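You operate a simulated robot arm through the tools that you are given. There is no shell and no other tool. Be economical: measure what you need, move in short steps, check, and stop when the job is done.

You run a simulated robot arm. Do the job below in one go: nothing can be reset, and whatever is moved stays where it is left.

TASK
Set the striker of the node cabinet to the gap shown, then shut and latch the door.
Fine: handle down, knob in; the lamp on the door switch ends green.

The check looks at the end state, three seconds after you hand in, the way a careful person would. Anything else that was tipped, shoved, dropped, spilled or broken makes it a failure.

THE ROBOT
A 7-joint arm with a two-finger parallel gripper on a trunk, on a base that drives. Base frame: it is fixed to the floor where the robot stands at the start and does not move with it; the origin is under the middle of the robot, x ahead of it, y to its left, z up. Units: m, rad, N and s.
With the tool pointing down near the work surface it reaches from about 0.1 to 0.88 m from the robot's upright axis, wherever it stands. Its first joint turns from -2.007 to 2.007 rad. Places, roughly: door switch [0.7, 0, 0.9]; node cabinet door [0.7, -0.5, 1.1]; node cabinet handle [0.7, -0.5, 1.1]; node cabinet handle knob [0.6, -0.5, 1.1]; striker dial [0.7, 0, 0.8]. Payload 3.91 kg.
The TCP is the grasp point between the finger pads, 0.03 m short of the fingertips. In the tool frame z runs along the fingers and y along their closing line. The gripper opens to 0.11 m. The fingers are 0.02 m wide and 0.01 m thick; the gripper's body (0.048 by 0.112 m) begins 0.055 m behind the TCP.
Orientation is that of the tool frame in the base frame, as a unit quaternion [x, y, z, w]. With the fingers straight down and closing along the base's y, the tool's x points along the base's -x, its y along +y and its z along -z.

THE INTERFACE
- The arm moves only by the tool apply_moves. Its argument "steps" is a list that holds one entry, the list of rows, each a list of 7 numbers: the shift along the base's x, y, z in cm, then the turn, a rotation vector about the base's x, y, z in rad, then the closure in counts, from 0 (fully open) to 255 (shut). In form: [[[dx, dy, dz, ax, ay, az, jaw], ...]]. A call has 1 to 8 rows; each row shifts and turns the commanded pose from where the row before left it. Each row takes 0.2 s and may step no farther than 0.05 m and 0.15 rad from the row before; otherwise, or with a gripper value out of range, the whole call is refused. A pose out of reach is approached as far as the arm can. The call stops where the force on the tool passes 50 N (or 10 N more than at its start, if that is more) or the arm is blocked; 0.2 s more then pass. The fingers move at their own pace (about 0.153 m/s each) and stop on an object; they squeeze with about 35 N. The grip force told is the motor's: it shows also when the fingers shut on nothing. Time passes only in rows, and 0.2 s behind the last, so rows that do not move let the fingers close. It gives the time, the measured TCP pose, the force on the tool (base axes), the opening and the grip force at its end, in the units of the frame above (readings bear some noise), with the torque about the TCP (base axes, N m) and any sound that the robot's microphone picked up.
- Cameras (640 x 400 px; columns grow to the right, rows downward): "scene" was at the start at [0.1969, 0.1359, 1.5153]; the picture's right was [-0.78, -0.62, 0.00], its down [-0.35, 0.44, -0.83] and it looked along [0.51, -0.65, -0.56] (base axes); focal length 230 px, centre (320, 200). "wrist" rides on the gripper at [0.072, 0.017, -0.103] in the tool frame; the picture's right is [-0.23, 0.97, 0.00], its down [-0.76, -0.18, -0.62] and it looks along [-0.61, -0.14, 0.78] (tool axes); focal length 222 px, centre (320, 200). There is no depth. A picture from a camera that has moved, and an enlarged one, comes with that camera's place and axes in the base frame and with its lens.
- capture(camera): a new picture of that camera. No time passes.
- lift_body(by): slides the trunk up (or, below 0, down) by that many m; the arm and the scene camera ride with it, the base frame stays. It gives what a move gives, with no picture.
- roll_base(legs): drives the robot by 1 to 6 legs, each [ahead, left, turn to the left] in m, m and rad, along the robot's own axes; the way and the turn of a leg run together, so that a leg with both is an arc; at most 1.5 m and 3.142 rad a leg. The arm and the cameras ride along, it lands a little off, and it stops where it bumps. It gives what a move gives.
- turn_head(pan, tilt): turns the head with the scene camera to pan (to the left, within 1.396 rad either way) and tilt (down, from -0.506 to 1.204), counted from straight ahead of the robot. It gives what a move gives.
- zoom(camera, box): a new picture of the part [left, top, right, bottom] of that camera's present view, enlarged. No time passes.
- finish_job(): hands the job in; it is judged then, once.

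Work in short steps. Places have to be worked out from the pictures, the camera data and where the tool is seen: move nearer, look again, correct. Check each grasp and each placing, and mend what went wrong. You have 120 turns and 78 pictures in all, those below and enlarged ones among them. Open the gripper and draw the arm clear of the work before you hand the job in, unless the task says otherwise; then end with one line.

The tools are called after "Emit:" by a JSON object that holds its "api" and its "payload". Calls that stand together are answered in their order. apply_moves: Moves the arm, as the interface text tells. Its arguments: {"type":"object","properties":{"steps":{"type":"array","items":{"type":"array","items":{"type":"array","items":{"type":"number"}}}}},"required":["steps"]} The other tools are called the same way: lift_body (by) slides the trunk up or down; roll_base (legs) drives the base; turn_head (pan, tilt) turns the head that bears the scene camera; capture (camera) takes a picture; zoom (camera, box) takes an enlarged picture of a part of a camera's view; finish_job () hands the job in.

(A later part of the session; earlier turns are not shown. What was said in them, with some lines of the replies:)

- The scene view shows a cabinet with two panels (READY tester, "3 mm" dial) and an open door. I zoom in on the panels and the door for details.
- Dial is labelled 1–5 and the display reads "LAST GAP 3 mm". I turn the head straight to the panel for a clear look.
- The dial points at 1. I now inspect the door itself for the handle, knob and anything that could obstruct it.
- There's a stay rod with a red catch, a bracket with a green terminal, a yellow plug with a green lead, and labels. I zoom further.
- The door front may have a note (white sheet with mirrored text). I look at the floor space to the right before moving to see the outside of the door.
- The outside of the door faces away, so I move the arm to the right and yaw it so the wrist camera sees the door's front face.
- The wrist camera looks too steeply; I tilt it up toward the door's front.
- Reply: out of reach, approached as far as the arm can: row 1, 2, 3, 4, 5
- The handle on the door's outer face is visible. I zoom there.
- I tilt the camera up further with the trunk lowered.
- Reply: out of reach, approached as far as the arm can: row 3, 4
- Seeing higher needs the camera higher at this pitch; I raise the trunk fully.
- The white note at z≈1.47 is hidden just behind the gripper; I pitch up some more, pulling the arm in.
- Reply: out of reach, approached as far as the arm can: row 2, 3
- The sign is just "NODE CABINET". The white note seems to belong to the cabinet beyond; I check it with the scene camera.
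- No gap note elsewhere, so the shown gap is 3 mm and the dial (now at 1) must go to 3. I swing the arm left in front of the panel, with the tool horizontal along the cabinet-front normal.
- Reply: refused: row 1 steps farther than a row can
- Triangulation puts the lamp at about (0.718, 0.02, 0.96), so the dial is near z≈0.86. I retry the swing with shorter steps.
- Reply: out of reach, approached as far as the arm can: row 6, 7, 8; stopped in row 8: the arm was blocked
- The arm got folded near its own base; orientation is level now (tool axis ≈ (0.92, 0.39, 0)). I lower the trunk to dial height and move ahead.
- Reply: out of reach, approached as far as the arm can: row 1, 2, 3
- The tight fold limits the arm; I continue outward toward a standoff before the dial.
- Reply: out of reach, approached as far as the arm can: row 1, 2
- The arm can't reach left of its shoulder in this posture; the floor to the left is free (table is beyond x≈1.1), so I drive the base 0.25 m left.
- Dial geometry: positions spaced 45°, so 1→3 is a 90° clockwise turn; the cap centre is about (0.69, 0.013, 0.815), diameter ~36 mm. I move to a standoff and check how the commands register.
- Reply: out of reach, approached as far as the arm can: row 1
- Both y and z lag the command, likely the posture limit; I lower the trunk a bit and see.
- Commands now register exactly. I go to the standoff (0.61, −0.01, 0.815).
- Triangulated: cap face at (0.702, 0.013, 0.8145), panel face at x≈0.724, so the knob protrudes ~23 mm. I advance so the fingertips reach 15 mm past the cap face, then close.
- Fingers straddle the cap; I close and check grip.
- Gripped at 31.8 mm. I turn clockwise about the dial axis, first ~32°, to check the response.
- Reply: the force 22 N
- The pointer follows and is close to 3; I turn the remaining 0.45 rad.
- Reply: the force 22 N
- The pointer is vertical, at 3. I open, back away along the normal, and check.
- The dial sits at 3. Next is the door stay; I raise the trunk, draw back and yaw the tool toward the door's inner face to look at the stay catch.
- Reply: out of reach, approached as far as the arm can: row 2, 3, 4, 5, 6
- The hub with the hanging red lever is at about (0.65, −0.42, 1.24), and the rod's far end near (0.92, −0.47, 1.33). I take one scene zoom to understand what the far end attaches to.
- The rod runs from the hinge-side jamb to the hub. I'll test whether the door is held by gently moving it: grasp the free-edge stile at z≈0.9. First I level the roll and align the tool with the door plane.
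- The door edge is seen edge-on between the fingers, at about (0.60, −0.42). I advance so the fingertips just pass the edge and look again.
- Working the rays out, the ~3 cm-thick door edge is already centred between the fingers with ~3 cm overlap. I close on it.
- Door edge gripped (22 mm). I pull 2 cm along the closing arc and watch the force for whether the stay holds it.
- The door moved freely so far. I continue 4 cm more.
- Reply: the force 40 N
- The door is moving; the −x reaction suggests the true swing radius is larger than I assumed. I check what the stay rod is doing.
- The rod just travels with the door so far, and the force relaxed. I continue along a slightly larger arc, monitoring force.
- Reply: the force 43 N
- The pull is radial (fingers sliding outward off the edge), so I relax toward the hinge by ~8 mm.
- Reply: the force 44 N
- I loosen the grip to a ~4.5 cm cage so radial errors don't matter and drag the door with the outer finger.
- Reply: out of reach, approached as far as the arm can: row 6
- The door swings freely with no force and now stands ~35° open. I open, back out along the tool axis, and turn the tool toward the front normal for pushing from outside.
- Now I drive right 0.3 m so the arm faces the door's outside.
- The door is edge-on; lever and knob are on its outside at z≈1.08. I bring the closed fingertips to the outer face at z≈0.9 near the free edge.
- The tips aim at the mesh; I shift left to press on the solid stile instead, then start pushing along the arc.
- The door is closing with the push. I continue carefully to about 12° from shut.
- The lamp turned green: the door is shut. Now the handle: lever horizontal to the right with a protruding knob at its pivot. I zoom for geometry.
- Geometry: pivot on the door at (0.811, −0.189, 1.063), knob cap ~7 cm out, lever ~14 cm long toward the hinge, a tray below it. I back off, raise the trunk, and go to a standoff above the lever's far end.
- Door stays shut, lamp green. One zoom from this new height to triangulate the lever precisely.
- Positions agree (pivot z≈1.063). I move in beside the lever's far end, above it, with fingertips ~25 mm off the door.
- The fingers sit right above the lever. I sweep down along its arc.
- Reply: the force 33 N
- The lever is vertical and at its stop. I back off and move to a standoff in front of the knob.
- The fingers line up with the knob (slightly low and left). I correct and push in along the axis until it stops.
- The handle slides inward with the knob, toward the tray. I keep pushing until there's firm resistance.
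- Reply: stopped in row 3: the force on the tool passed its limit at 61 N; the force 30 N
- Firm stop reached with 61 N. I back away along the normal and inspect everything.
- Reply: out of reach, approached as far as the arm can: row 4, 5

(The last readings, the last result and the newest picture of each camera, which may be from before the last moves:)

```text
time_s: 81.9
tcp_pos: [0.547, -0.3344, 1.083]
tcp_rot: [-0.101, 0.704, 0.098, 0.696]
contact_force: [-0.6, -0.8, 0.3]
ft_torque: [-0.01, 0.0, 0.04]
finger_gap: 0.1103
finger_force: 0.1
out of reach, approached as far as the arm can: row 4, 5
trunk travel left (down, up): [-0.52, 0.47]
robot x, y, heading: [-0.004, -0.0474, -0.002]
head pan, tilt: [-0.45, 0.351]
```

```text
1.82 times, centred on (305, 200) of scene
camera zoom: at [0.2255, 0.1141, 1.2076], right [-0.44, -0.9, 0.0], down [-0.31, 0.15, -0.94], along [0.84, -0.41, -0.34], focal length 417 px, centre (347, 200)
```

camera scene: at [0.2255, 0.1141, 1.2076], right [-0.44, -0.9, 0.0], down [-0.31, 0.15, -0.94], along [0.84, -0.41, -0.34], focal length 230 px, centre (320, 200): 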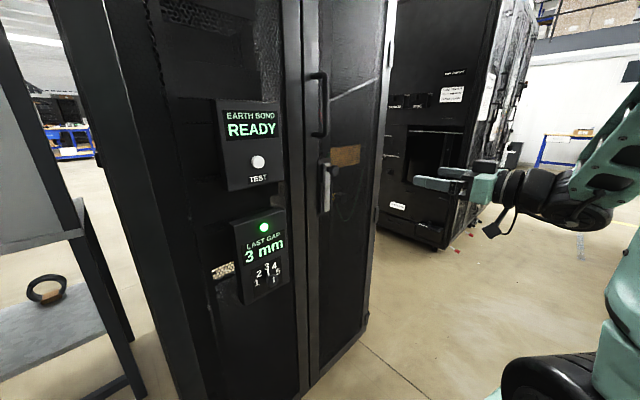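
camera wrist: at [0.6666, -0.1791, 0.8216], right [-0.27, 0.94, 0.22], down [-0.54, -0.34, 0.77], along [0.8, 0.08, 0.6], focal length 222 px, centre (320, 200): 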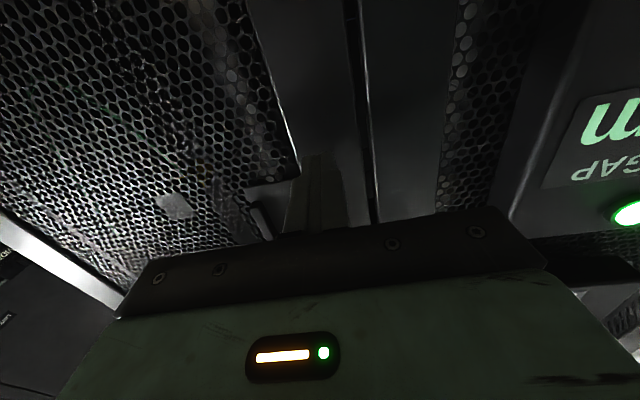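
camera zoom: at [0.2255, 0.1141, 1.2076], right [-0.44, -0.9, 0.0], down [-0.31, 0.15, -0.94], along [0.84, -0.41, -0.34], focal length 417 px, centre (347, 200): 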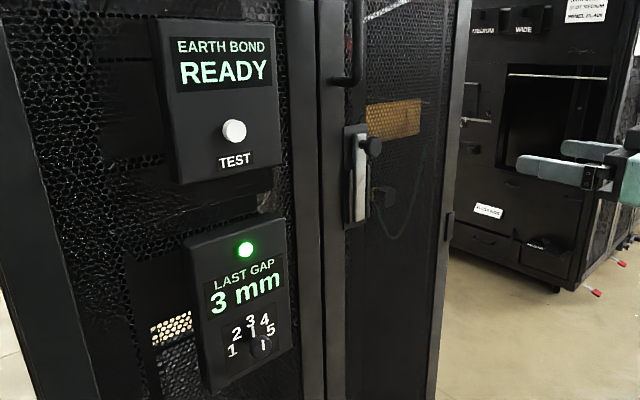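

Lamp is green, dial at 3, handle down. I take one last close look at the knob and handle seating.

Emit:
{"api": "zoom", "payload": {"camera": "scene", "box": [310, 130, 360, 220]}}

Emit:
{"api": "zoom", "payload": {"camera": "scene", "box": [230, 210, 295, 305]}}

```text
4.44 times, centred on (335, 175) of scene
camera zoom: at [0.2255, 0.1141, 1.2076], right [-0.44, -0.9, 0.0], down [-0.31, 0.15, -0.94], along [0.84, -0.41, -0.34], focal length 1020 px, centre (253, 311)
```

zoom: 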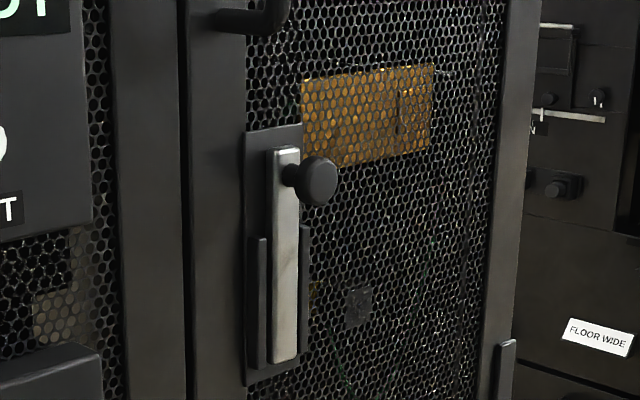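

```text
4.21 times, centred on (262, 258) of scene
camera zoom: at [0.2255, 0.1141, 1.2076], right [-0.44, -0.9, 0.0], down [-0.31, 0.15, -0.94], along [0.84, -0.41, -0.34], focal length 967 px, centre (562, -42)
```

zoom: 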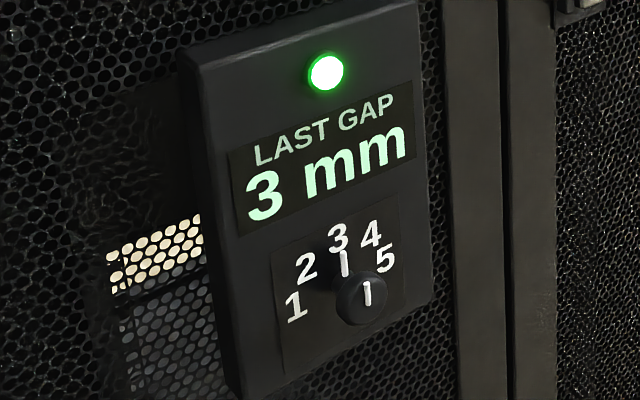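

The handle is down and seated in its tray with the knob in, the door is shut, the lamp is green and the dial is at 3. The gripper is open and clear, so I hand in.

Emit:
{"api": "finish_job", "payload": {}}

```text
The job is handed in.
```

The striker dial is set to 3 mm (the "LAST GAP" display was the only gap I found), the door is shut and latched with handle down and knob in, and the door-switch lamp is green.
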